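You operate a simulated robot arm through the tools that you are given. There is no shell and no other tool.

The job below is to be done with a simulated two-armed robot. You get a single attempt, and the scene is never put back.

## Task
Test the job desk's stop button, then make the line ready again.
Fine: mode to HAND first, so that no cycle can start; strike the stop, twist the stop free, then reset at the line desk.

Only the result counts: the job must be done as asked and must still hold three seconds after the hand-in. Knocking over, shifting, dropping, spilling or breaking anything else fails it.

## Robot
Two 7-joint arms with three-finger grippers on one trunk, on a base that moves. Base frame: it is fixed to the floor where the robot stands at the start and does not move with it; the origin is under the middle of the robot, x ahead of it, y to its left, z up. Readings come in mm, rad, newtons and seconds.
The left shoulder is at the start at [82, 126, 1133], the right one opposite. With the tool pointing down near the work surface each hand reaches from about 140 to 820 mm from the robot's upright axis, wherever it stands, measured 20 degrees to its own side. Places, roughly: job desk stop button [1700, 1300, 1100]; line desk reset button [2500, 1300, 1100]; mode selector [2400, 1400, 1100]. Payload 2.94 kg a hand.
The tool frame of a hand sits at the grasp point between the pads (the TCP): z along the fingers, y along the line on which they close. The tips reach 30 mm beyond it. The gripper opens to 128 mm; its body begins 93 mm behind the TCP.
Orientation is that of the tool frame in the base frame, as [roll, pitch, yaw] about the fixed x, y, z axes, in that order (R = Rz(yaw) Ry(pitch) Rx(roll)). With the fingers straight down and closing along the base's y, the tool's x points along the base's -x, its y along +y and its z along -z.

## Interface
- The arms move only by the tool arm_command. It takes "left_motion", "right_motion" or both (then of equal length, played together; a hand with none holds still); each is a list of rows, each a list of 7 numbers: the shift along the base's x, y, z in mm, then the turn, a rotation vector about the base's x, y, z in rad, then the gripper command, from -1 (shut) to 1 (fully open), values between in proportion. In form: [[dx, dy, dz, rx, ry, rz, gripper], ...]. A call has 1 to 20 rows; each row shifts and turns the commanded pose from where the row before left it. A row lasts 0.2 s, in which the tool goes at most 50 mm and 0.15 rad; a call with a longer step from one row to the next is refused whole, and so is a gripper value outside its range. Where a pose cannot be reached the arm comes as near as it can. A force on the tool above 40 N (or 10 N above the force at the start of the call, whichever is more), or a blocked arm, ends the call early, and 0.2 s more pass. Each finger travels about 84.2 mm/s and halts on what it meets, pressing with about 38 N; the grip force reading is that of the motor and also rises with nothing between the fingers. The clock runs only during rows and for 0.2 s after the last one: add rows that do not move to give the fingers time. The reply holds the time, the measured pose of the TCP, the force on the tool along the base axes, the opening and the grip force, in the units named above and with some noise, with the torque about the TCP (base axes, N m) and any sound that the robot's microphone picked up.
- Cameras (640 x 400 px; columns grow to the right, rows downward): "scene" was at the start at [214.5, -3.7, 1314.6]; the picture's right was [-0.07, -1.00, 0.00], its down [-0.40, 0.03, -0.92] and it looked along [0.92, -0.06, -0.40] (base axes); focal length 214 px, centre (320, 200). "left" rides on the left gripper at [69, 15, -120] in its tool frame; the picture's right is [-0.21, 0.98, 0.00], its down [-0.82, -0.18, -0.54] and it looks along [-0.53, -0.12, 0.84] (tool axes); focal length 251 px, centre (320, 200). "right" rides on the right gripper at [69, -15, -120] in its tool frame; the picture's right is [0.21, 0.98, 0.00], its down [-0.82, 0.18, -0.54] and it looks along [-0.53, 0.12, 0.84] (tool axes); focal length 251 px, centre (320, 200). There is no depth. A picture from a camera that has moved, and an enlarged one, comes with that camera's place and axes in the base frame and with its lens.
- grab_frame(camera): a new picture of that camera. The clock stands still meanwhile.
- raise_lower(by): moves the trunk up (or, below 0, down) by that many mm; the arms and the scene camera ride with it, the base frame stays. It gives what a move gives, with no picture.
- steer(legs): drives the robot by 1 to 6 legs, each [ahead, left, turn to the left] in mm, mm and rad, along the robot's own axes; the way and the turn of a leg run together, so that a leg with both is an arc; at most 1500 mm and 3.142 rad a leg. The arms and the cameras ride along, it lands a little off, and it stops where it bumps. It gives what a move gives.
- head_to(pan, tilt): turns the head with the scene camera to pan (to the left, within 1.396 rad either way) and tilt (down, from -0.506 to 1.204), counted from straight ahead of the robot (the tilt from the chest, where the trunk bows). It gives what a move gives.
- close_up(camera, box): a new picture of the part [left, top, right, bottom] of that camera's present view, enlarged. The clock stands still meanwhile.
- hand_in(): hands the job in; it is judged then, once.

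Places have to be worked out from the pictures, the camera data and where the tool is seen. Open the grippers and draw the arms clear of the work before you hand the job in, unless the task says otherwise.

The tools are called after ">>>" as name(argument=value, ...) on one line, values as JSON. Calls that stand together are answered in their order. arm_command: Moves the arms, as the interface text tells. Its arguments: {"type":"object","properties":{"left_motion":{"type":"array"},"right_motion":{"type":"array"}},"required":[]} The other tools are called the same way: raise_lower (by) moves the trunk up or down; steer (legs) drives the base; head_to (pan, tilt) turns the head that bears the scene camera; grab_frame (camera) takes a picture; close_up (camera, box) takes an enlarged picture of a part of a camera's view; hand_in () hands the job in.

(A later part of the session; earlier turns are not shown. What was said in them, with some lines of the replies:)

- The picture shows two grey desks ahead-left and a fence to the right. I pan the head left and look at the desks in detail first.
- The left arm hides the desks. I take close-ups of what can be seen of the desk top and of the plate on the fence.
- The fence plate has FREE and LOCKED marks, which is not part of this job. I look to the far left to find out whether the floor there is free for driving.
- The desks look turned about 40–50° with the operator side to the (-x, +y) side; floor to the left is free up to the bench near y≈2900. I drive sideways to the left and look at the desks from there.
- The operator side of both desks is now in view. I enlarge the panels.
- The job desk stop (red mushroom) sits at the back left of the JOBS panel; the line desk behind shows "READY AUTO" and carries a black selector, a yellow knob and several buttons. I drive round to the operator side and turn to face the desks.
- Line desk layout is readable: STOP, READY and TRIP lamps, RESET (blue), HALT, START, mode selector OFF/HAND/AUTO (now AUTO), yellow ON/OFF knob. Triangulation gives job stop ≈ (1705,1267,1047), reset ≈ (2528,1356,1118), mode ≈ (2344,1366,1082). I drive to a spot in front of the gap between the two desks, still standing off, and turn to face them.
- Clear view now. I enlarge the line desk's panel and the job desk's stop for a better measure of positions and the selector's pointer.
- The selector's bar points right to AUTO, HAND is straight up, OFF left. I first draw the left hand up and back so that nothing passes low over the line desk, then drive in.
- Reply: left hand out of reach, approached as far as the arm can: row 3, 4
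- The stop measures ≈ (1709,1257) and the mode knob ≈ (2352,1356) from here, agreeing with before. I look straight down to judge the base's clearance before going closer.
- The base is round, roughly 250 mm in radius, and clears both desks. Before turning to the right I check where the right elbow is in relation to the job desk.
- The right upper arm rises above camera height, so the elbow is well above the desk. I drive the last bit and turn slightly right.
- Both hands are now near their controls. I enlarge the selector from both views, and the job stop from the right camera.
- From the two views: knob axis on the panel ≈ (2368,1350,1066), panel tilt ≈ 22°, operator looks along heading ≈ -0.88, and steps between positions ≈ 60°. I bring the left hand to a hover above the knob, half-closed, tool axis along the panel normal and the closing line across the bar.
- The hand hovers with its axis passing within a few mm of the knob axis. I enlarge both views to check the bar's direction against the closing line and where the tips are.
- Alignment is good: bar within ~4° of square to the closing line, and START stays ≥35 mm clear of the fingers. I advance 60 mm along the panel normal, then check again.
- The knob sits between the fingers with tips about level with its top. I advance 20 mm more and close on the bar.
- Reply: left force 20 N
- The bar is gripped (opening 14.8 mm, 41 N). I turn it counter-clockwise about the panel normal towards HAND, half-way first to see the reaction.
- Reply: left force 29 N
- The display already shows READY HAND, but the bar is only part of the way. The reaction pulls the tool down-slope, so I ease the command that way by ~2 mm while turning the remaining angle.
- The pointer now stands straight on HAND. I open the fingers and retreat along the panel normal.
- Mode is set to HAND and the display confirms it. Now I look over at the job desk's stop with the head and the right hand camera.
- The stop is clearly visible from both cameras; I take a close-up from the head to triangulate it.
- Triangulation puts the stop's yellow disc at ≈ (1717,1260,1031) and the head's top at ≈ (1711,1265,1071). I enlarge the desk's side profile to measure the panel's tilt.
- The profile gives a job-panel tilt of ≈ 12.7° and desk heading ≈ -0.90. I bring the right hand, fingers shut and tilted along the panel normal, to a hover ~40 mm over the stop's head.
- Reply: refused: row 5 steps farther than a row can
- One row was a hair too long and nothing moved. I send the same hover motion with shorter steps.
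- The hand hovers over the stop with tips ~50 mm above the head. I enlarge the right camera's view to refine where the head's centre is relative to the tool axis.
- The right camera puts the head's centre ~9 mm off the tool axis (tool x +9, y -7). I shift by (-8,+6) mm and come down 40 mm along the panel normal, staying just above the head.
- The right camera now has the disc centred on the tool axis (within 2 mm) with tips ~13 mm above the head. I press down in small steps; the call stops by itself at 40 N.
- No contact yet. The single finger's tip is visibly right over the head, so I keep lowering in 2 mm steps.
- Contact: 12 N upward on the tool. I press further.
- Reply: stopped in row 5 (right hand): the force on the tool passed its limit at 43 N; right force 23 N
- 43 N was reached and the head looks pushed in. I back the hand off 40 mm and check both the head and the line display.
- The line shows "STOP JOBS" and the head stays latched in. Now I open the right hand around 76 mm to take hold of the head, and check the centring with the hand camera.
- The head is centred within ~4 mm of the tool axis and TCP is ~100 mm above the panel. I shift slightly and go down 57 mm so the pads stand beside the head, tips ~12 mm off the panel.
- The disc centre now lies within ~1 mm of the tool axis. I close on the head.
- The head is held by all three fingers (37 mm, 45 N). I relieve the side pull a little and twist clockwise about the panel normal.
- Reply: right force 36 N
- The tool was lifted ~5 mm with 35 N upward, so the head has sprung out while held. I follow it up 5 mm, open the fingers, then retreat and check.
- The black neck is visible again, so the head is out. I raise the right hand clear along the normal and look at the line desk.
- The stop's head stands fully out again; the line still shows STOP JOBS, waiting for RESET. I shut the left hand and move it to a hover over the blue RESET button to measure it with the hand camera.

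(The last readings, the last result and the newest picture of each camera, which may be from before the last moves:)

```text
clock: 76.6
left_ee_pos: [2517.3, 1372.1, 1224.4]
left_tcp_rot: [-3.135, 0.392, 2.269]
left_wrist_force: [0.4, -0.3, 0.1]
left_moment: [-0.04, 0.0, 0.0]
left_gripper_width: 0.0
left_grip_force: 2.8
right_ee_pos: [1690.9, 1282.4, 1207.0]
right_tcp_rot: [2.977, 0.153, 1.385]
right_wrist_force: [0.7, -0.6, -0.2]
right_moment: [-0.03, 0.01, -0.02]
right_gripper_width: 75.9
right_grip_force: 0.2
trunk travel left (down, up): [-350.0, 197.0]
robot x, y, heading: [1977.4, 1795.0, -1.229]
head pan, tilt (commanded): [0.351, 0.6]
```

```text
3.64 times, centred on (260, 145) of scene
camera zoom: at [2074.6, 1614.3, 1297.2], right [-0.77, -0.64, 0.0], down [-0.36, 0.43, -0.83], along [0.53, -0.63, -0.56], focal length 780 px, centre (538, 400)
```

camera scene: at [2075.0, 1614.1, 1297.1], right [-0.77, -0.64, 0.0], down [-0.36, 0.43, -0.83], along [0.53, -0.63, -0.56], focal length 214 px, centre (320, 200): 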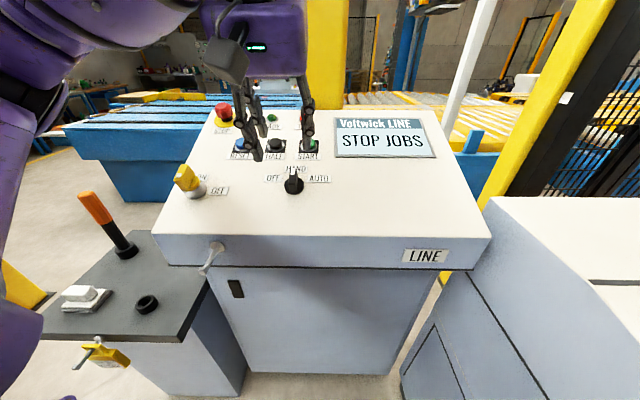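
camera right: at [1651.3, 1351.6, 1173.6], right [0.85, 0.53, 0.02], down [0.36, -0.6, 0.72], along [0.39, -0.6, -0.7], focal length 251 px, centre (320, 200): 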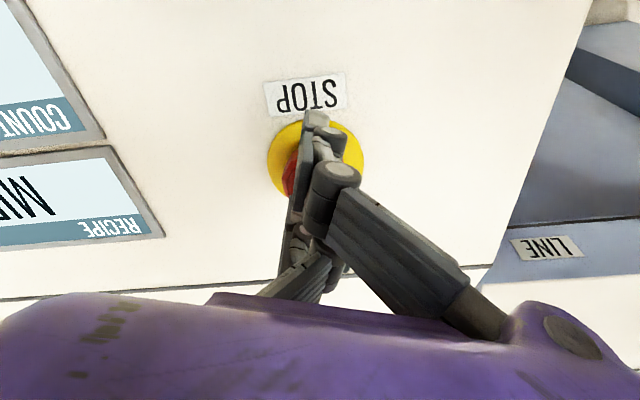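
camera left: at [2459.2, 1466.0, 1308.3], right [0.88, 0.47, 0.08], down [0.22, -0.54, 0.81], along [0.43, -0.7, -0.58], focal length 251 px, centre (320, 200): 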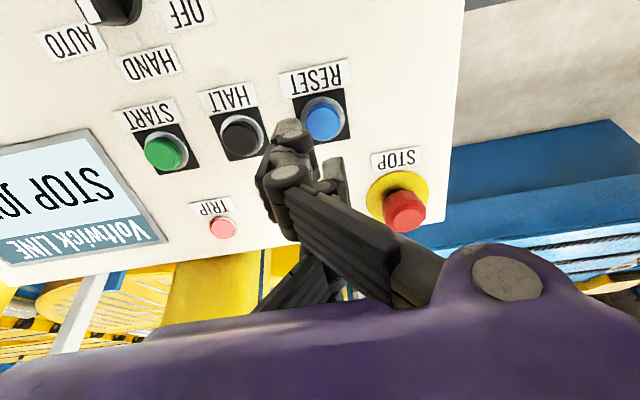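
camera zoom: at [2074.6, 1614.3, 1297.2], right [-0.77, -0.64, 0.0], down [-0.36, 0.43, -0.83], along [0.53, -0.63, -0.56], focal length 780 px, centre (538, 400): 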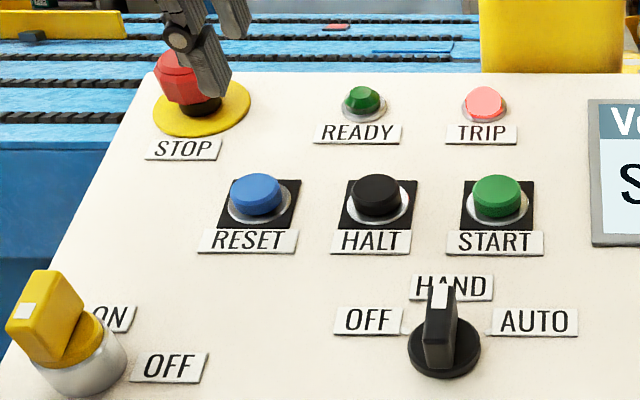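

RESET's top triangulates to ≈ (2539,1350,1124), i.e. tool (10, 3, 103). I shift the tool so the single finger's tip is over the button and go down 55 mm, staying above it.

>>> arm_command(left_motion=[[0, 12.5, -3.9, 0, 0, 0, -1], [4.5, -5.3, -17, 0, 0, 0, -1], [4.5, -5.3, -17, 0, 0, 0, -1], [4.5, -5.3, -17, 0, 0, 0, -1], [0, 0, 0, 0, 0, 0, -1]])

>>> grab_frame(camera="left")

>>> close_up(camera="scene", box=[180, 90, 340, 200])

```text
clock: 77.8
left_ee_pos: [2532.1, 1369.2, 1171.6]
left_tcp_rot: [-3.138, 0.39, 2.27]
left_wrist_force: [0.6, -0.3, -0.5]
left_moment: [0.0, -0.01, -0.01]
left_gripper_width: 0.1
left_grip_force: 2.8
right_ee_pos: [1692.0, 1282.8, 1206.8]
right_tcp_rot: [2.977, 0.153, 1.383]
right_wrist_force: [-0.2, 0.8, -0.1]
right_moment: [-0.01, -0.02, -0.02]
right_gripper_width: 76.0
right_grip_force: 0.0
trunk travel left (down, up): [-350.0, 197.0]
robot x, y, heading: [1978.3, 1795.1, -1.223]
head pan, tilt (commanded): [0.351, 0.6]
```

```text
taken
camera left: at [2474.0, 1462.3, 1253.7], right [0.88, 0.48, 0.08], down [0.22, -0.54, 0.81], along [0.43, -0.7, -0.58], focal length 251 px, centre (320, 200)
```

left: 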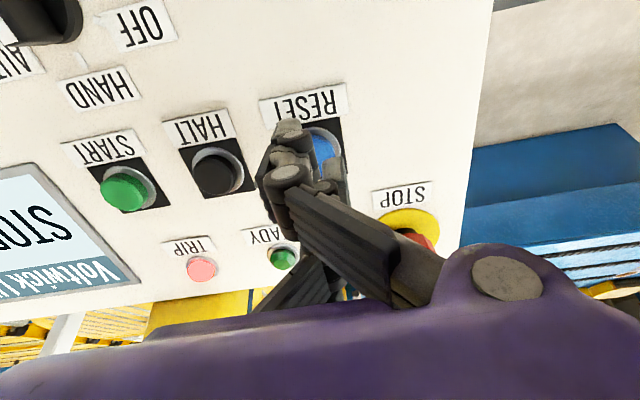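

```text
3.64 times, centred on (260, 145) of scene
camera zoom: at [2074.9, 1614.2, 1297.2], right [-0.77, -0.64, 0.0], down [-0.36, 0.43, -0.83], along [0.53, -0.63, -0.56], focal length 780 px, centre (538, 400)
```

zoom: 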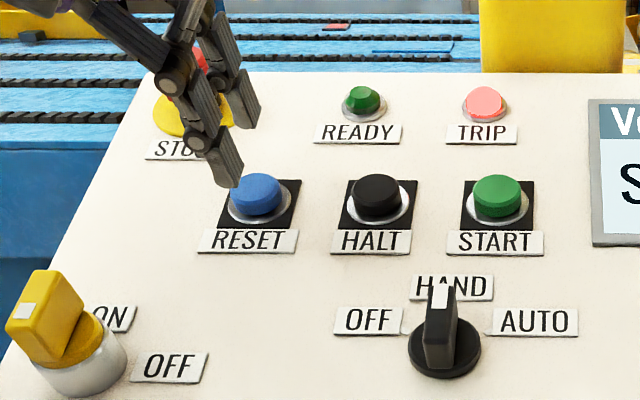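

The shut fingers cross over: the single finger's tip lies near tool y≈+7, the pair's tips at (±30, -12). I shift the tool by -14 mm along its y so the single tip is over RESET's centre, then check.

>>> arm_command(left_motion=[[-10.7, -9, 0, 0, 0, 0, -1], [2.5, -2.9, -9.3, 0, 0, 0, -1], [0, 0, 0, 0, 0, 0, -1]])

>>> close_up(camera="left", box=[220, 60, 412, 220])

>>> close_up(camera="scene", box=[190, 100, 318, 190])

```text
clock: 78.6
left_ee_pos: [2523.9, 1356.9, 1160.8]
left_tcp_rot: [-3.136, 0.391, 2.271]
left_wrist_force: [-0.5, -0.5, 0.0]
left_moment: [-0.02, -0.02, 0.02]
left_gripper_width: 0.0
left_grip_force: 3.3
right_ee_pos: [1690.3, 1281.8, 1208.1]
right_tcp_rot: [2.978, 0.155, 1.382]
right_wrist_force: [0.2, 0.8, -0.4]
right_moment: [0.04, -0.01, 0.04]
right_gripper_width: 76.1
right_grip_force: 0.0
trunk travel left (down, up): [-350.0, 197.0]
robot x, y, heading: [1978.8, 1796.6, -1.226]
head pan, tilt (commanded): [0.351, 0.6]
```

```text
2.50 times, centred on (316, 140) of left
camera zoom: at [2465.4, 1450.6, 1244.3], right [0.88, 0.48, 0.08], down [0.22, -0.54, 0.81], along [0.43, -0.7, -0.58], focal length 629 px, centre (330, 350)
```

zoom: 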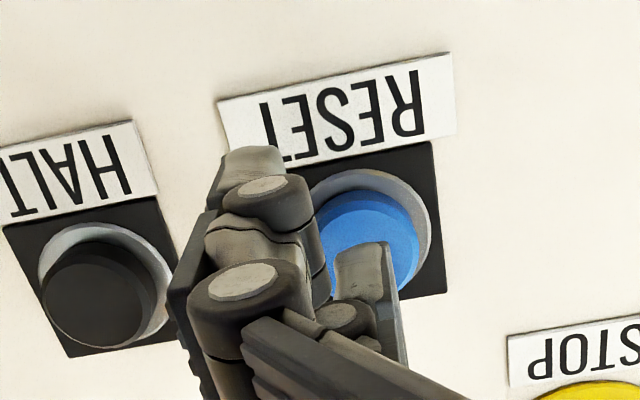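

```text
4.44 times, centred on (254, 145) of scene
camera zoom: at [2074.9, 1614.1, 1297.2], right [-0.77, -0.64, 0.0], down [-0.36, 0.43, -0.83], along [0.53, -0.63, -0.56], focal length 953 px, centre (613, 444)
```

zoom: 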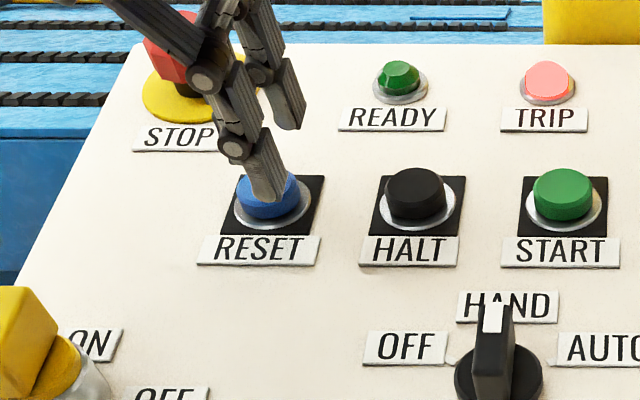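

The single tip is lined up over RESET. I press in 2 mm steps along the panel normal.

>>> arm_command(left_motion=[[0.5, -0.58, -1.85, 0, 0, 0, -1], [0.5, -0.58, -1.85, 0, 0, 0, -1], [0.5, -0.58, -1.85, 0, 0, 0, -1], [0.5, -0.58, -1.85, 0, 0, 0, -1], [0.5, -0.58, -1.85, 0, 0, 0, -1], [0.5, -0.58, -1.85, 0, 0, 0, -1], [0.5, -0.58, -1.85, 0, 0, 0, -1], [0.5, -0.58, -1.85, 0, 0, 0, -1], [0, 0, 0, 0, 0, 0, -1]])

>>> close_up(camera="left", box=[220, 60, 412, 220])

>>> grab_frame(camera="scene")

```text
clock: 80.6
left_ee_pos: [2526.5, 1354.4, 1145.1]
left_tcp_rot: [-3.137, 0.391, 2.272]
left_wrist_force: [0.4, -1.1, 1.1]
left_moment: [-0.01, 0.03, -0.01]
left_gripper_width: 0.2
left_grip_force: 2.9
right_ee_pos: [1690.5, 1282.8, 1206.4]
right_tcp_rot: [2.977, 0.155, 1.383]
right_wrist_force: [0.7, -0.1, -0.2]
right_moment: [0.02, 0.01, -0.02]
right_gripper_width: 76.2
right_grip_force: 0.1
trunk travel left (down, up): [-350.0, 197.0]
robot x, y, heading: [1979.5, 1793.6, -1.226]
head pan, tilt (commanded): [0.351, 0.6]
```

```text
2.50 times, centred on (316, 140) of left
camera zoom: at [2469.9, 1446.3, 1228.7], right [0.88, 0.48, 0.08], down [0.22, -0.54, 0.81], along [0.43, -0.7, -0.58], focal length 629 px, centre (330, 350)
```

zoom: 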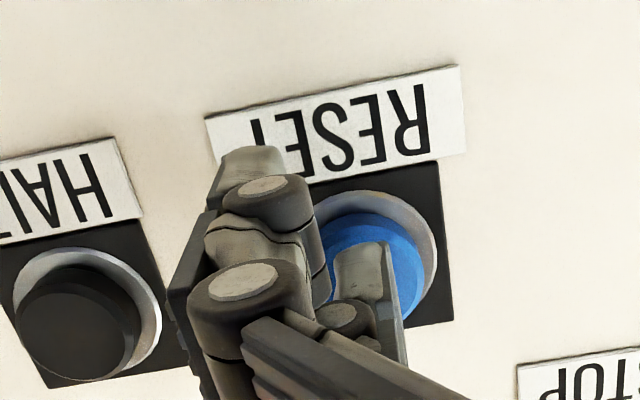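

```text
taken
camera scene: at [2075.1, 1614.2, 1297.2], right [-0.77, -0.64, 0.0], down [-0.36, 0.43, -0.83], along [0.53, -0.63, -0.56], focal length 214 px, centre (320, 200)
```

scene: 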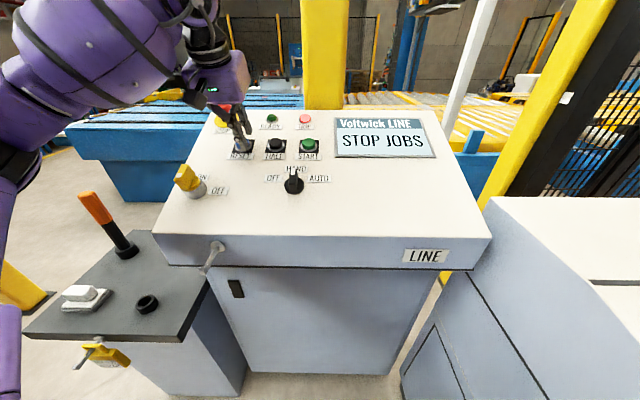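

Still just above the button. I continue in 2 mm steps.

>>> arm_command(left_motion=[[0.5, -0.58, -1.85, 0, 0, 0, -1], [0.5, -0.58, -1.85, 0, 0, 0, -1], [0.5, -0.58, -1.85, 0, 0, 0, -1], [0.5, -0.58, -1.85, 0, 0, 0, -1], [0.5, -0.58, -1.85, 0, 0, 0, -1], [0, 0, 0, 0, 0, 0, -1]])

>>> close_up(camera="left", box=[220, 60, 412, 220])

>>> close_up(camera="scene", box=[190, 90, 446, 190])

```text
clock: 82.0
left_ee_pos: [2528.5, 1350.6, 1136.7]
left_tcp_rot: [-3.136, 0.392, 2.271]
left_wrist_force: [0.2, -0.4, 1.5]
left_moment: [0.0, -0.01, -0.04]
left_gripper_width: 0.2
left_grip_force: 3.2
right_ee_pos: [1691.5, 1281.8, 1208.2]
right_tcp_rot: [2.977, 0.153, 1.382]
right_wrist_force: [-0.4, 0.2, -0.7]
right_moment: [-0.01, 0.01, 0.0]
right_gripper_width: 76.3
right_grip_force: 0.1
trunk travel left (down, up): [-350.0, 197.0]
robot x, y, heading: [1980.8, 1794.7, -1.224]
head pan, tilt (commanded): [0.351, 0.6]
```

```text
2.50 times, centred on (316, 140) of left
camera zoom: at [2471.8, 1443.8, 1219.8], right [0.88, 0.48, 0.08], down [0.22, -0.54, 0.81], along [0.43, -0.7, -0.58], focal length 629 px, centre (330, 350)
```

zoom: 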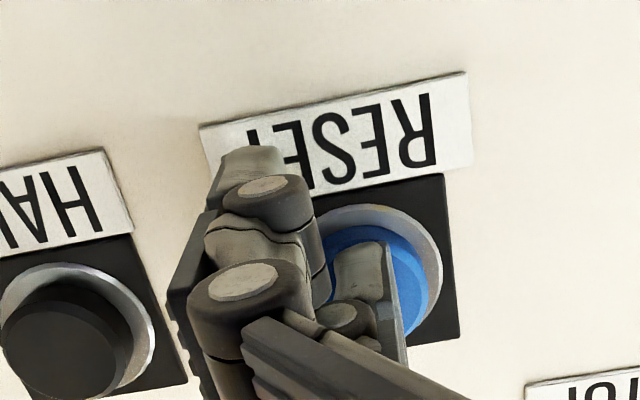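

```text
2.50 times, centred on (318, 140) of scene
camera zoom: at [2074.9, 1614.3, 1297.2], right [-0.77, -0.64, 0.0], down [-0.36, 0.43, -0.83], along [0.53, -0.63, -0.56], focal length 536 px, centre (325, 350)
```

zoom: 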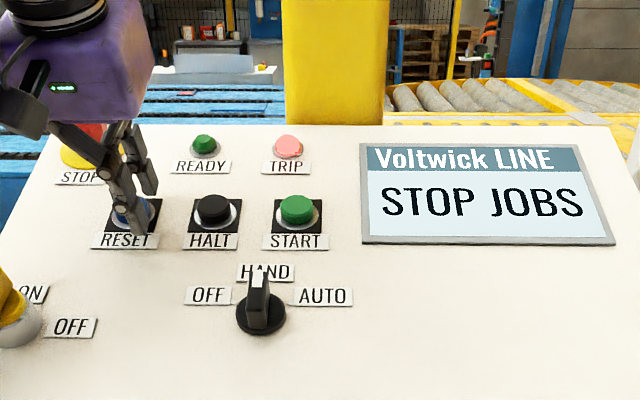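

Contact seems about to begin (1.5 N). I press on.

>>> arm_command(left_motion=[[0.5, -0.58, -1.85, 0, 0, 0, -1], [0.5, -0.58, -1.85, 0, 0, 0, -1], [0.5, -0.58, -1.85, 0, 0, 0, -1], [0.5, -0.58, -1.85, 0, 0, 0, -1], [0, 0, 0, 0, 0, 0, -1]])

>>> close_up(camera="left", box=[220, 60, 412, 220])

>>> close_up(camera="scene", box=[190, 90, 446, 190])

```text
clock: 83.2
left_ee_pos: [2529.0, 1349.3, 1130.7]
left_tcp_rot: [-3.134, 0.396, 2.272]
left_wrist_force: [-0.5, -1.5, 19.5]
left_moment: [0.06, -0.15, 0.0]
left_gripper_width: 0.0
left_grip_force: 3.1
right_ee_pos: [1689.5, 1282.1, 1207.4]
right_tcp_rot: [2.976, 0.156, 1.383]
right_wrist_force: [-0.7, 0.0, -0.3]
right_moment: [-0.01, -0.01, 0.02]
right_gripper_width: 76.1
right_grip_force: 0.1
trunk travel left (down, up): [-350.0, 197.0]
robot x, y, heading: [1981.3, 1795.4, -1.227]
head pan, tilt (commanded): [0.351, 0.6]
heard: click
```

```text
2.50 times, centred on (316, 140) of left
camera zoom: at [2471.9, 1442.4, 1213.9], right [0.88, 0.48, 0.08], down [0.22, -0.53, 0.82], along [0.43, -0.7, -0.57], focal length 629 px, centre (330, 350)
```

zoom: 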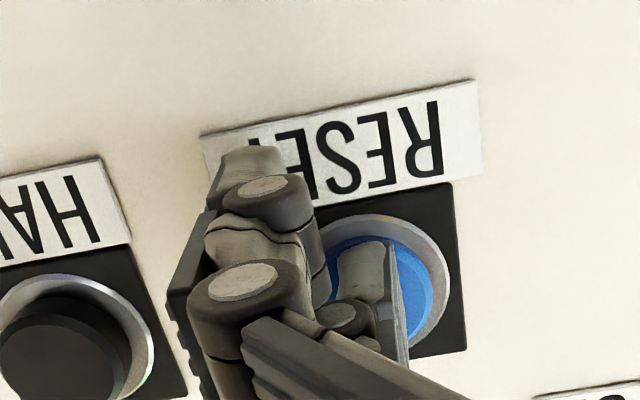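

```text
2.50 times, centred on (318, 140) of scene
camera zoom: at [2073.4, 1615.3, 1297.5], right [-0.77, -0.64, 0.0], down [-0.36, 0.43, -0.83], along [0.53, -0.63, -0.56], focal length 536 px, centre (325, 350)
```

zoom: 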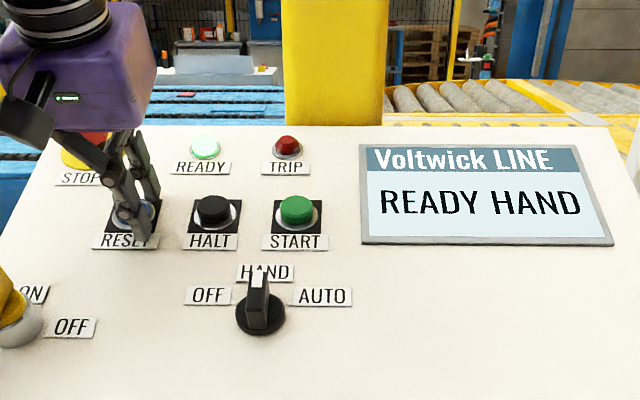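

A click was heard; READY is lit, TRIP is out and the display reads READY HAND. I withdraw the left hand straight along the normal, then back toward the robot, and open it only when clear; the right hand rises and comes back too.

>>> arm_command(left_motion=[[-4.9, 5.8, 18.5, 0, 0, 0, -1], [-4.9, 5.8, 18.5, 0, 0, 0, -1], [-4.9, 5.8, 18.5, 0, 0, 0, -1], [-4.9, 5.8, 18.5, 0, 0, 0, -1], [-5, 6, 20, 0, 0, 0, -1], [0, 0, 0, 0, 0, 0, -1]])

>>> arm_command(left_motion=[[-30, 20, 5, 0, 0, 0, -1], [-35, 25, 5, 0, 0, 0, -1], [-35, 25, 5, 0, 0, 0, -1], [-35, 25, 0, 0, 0, 0, -0.5], [-35, 25, 0, 0, 0, 0, 0], [0, 0, 0, 0, 0, 0, 1], [0, 0, 0, 0, 0, 0, 1], [0, 0, 0, 0, 0, 0, 1]], right_motion=[[0, 0, 15, 0, 0, 0, 0.19], [35, 25, 5, 0, 0, 0, 0.19], [40, 25, 0, 0, 0, 0, 0.19], [40, 25, 0, 0, 0, 0, 0.19], [40, 25, 0, 0, 0, 0, 0.5], [40, 20, 0, 0, 0, 0, 1], [0, 0, 0, 0, 0, 0, 1], [0, 0, 0, 0, 0, 0, 1]])

>>> grab_frame(camera="scene")

```text
clock: 84.6
left_ee_pos: [2507.5, 1376.0, 1221.1]
left_tcp_rot: [-3.137, 0.389, 2.271]
left_wrist_force: [-0.2, -0.6, 0.3]
left_moment: [-0.03, 0.01, 0.04]
left_gripper_width: 0.0
left_grip_force: 2.9
right_ee_pos: [1691.9, 1282.1, 1206.6]
right_tcp_rot: [2.979, 0.153, 1.382]
right_wrist_force: [0.5, -0.8, -0.1]
right_moment: [0.01, 0.0, -0.01]
right_gripper_width: 76.0
right_grip_force: 0.1
trunk travel left (down, up): [-350.0, 197.0]
robot x, y, heading: [1979.4, 1793.9, -1.223]
head pan, tilt (commanded): [0.351, 0.6]
```

```text
clock: 86.4
left_ee_pos: [2337.9, 1499.1, 1236.4]
left_tcp_rot: [-3.136, 0.392, 2.27]
left_wrist_force: [-0.7, -0.4, -0.1]
left_moment: [-0.03, 0.01, 0.0]
left_gripper_width: 127.3
left_grip_force: 0.0
right_ee_pos: [1888.1, 1400.9, 1226.2]
right_tcp_rot: [2.977, 0.154, 1.383]
right_wrist_force: [-0.1, -1.0, 0.8]
right_moment: [0.0, -0.02, 0.02]
right_gripper_width: 127.9
right_grip_force: 0.0
trunk travel left (down, up): [-350.0, 197.0]
robot x, y, heading: [1977.1, 1795.5, -1.221]
head pan, tilt (commanded): [0.351, 0.6]
```

```text
taken
camera scene: at [2075.4, 1614.2, 1297.1], right [-0.77, -0.64, 0.0], down [-0.36, 0.43, -0.82], along [0.53, -0.63, -0.57], focal length 214 px, centre (320, 200)
```

scene: 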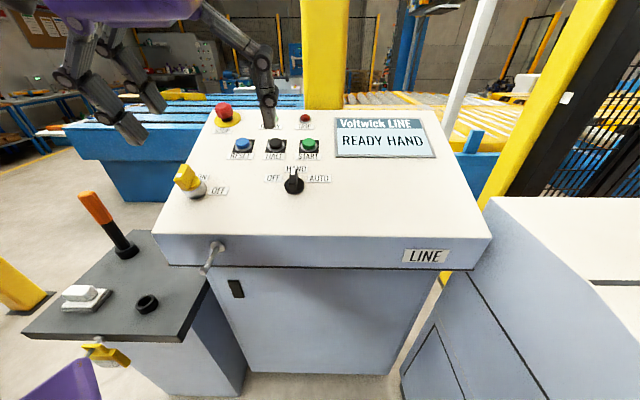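

The line desk holds READY HAND with both hands open. I check the job desk once more with the head.

>>> head_to(pan=-0.95, tilt=0.5)

>>> grab_frame(camera="scene")

```text
clock: 87.9
left_ee_pos: [2337.0, 1498.2, 1237.7]
left_tcp_rot: [-3.135, 0.391, 2.272]
left_wrist_force: [0.1, 0.2, 1.4]
left_moment: [0.01, -0.02, -0.02]
left_gripper_width: 128.0
left_grip_force: 0.1
right_ee_pos: [1887.9, 1401.8, 1226.0]
right_tcp_rot: [2.978, 0.154, 1.381]
right_wrist_force: [-0.7, -0.4, 0.4]
right_moment: [-0.01, -0.05, -0.01]
right_gripper_width: 128.1
right_grip_force: 0.0
trunk travel left (down, up): [-350.0, 197.0]
robot x, y, heading: [1981.5, 1795.0, -1.221]
head pan, tilt (commanded): [-0.949, 0.499]
```

```text
taken
camera scene: at [1966.7, 1607.0, 1306.2], right [-0.82, 0.57, 0.0], down [0.27, 0.39, -0.88], along [-0.5, -0.72, -0.48], focal length 214 px, centre (320, 200)
```

scene: 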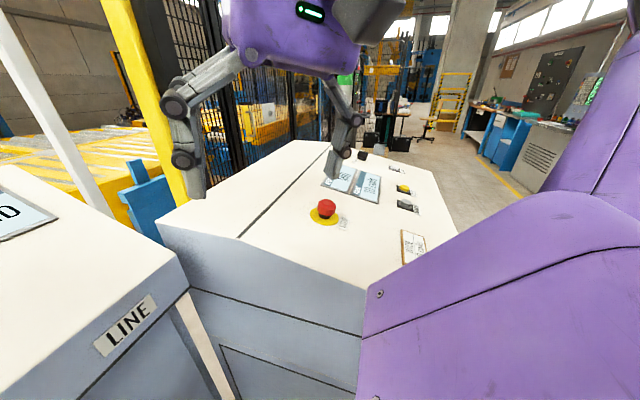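

The stop is out and the job desk is unchanged. I back the robot away 350 mm along the way it came, so that both arms are well clear, and take a last look at the line desk.

>>> steer(legs=[[-350, 0, 0]])

>>> head_to(pan=0.2, tilt=0.45)

>>> grab_frame(camera="scene")

```text
clock: 90.2
left_ee_pos: [2217.4, 1833.4, 1236.8]
left_tcp_rot: [-3.136, 0.391, 2.274]
left_wrist_force: [0.4, 0.3, 0.4]
left_moment: [0.01, 0.04, 0.0]
left_gripper_width: 127.9
left_grip_force: 0.0
right_ee_pos: [1767.5, 1735.9, 1225.6]
right_tcp_rot: [2.977, 0.154, 1.387]
right_wrist_force: [-0.1, -0.6, -0.3]
right_moment: [-0.03, -0.02, 0.04]
right_gripper_width: 128.1
right_grip_force: 0.0
trunk travel left (down, up): [-350.0, 197.0]
robot x, y, heading: [1857.6, 2131.9, -1.22]
head pan, tilt (commanded): [-0.949, 0.499]
```

```text
clock: 91.5
left_ee_pos: [2218.2, 1833.8, 1236.9]
left_tcp_rot: [-3.136, 0.391, 2.274]
left_wrist_force: [0.7, -0.7, -0.2]
left_moment: [0.02, 0.03, 0.03]
left_gripper_width: 127.9
left_grip_force: 0.1
right_ee_pos: [1768.5, 1734.3, 1226.3]
right_tcp_rot: [2.976, 0.154, 1.388]
right_wrist_force: [-0.4, -1.3, 0.2]
right_moment: [-0.02, 0.01, -0.02]
right_gripper_width: 128.3
right_grip_force: 0.0
trunk travel left (down, up): [-350.0, 197.0]
robot x, y, heading: [1861.1, 2132.1, -1.221]
head pan, tilt (commanded): [0.201, 0.45]
```

```text
taken
camera scene: at [1945.8, 1937.7, 1310.7], right [-0.85, -0.52, 0.0], down [-0.23, 0.37, -0.9], along [0.47, -0.77, -0.44], focal length 214 px, centre (320, 200)
```

scene: 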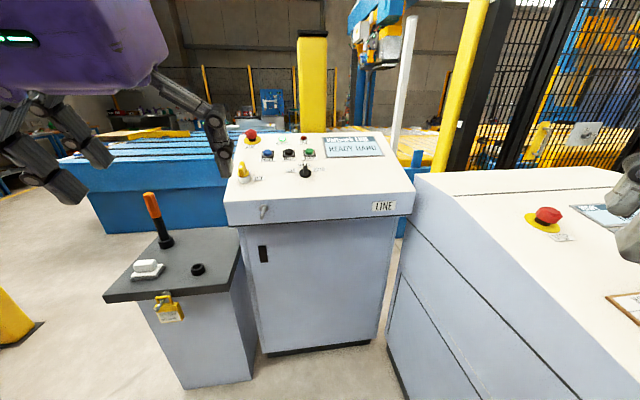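

The display reads READY HAND, the job stop is out, nothing else was moved and both hands are open and clear. I hand the job in.

>>> hand_in()

```text
The job is handed in.
```

The job desk's stop button works, and the line is ready again. I handed the job in with the display reading READY HAND, the READY lamp lit and the TRIP lamp out.

1. **Mode:** I turned the selector from AUTO to HAND first, and the display changed to READY HAND.
2. **Stop:** I struck the job desk's stop. It latched in, the line showed STOP JOBS and the TRIP lamp came on.
3. **Release:** I twisted the stop clockwise until it sprang back out. The line still showed STOP JOBS, as it should before a reset.
4. **Reset:** I pressed RESET on the line desk and heard a click, and the line went back to READY HAND.

The mode is still at HAND, since you did not ask for AUTO again. No other controls were used, and the job desk still shows MID and 10 coils. Both grippers are open, and the robot has backed about 350 mm away from the desks.
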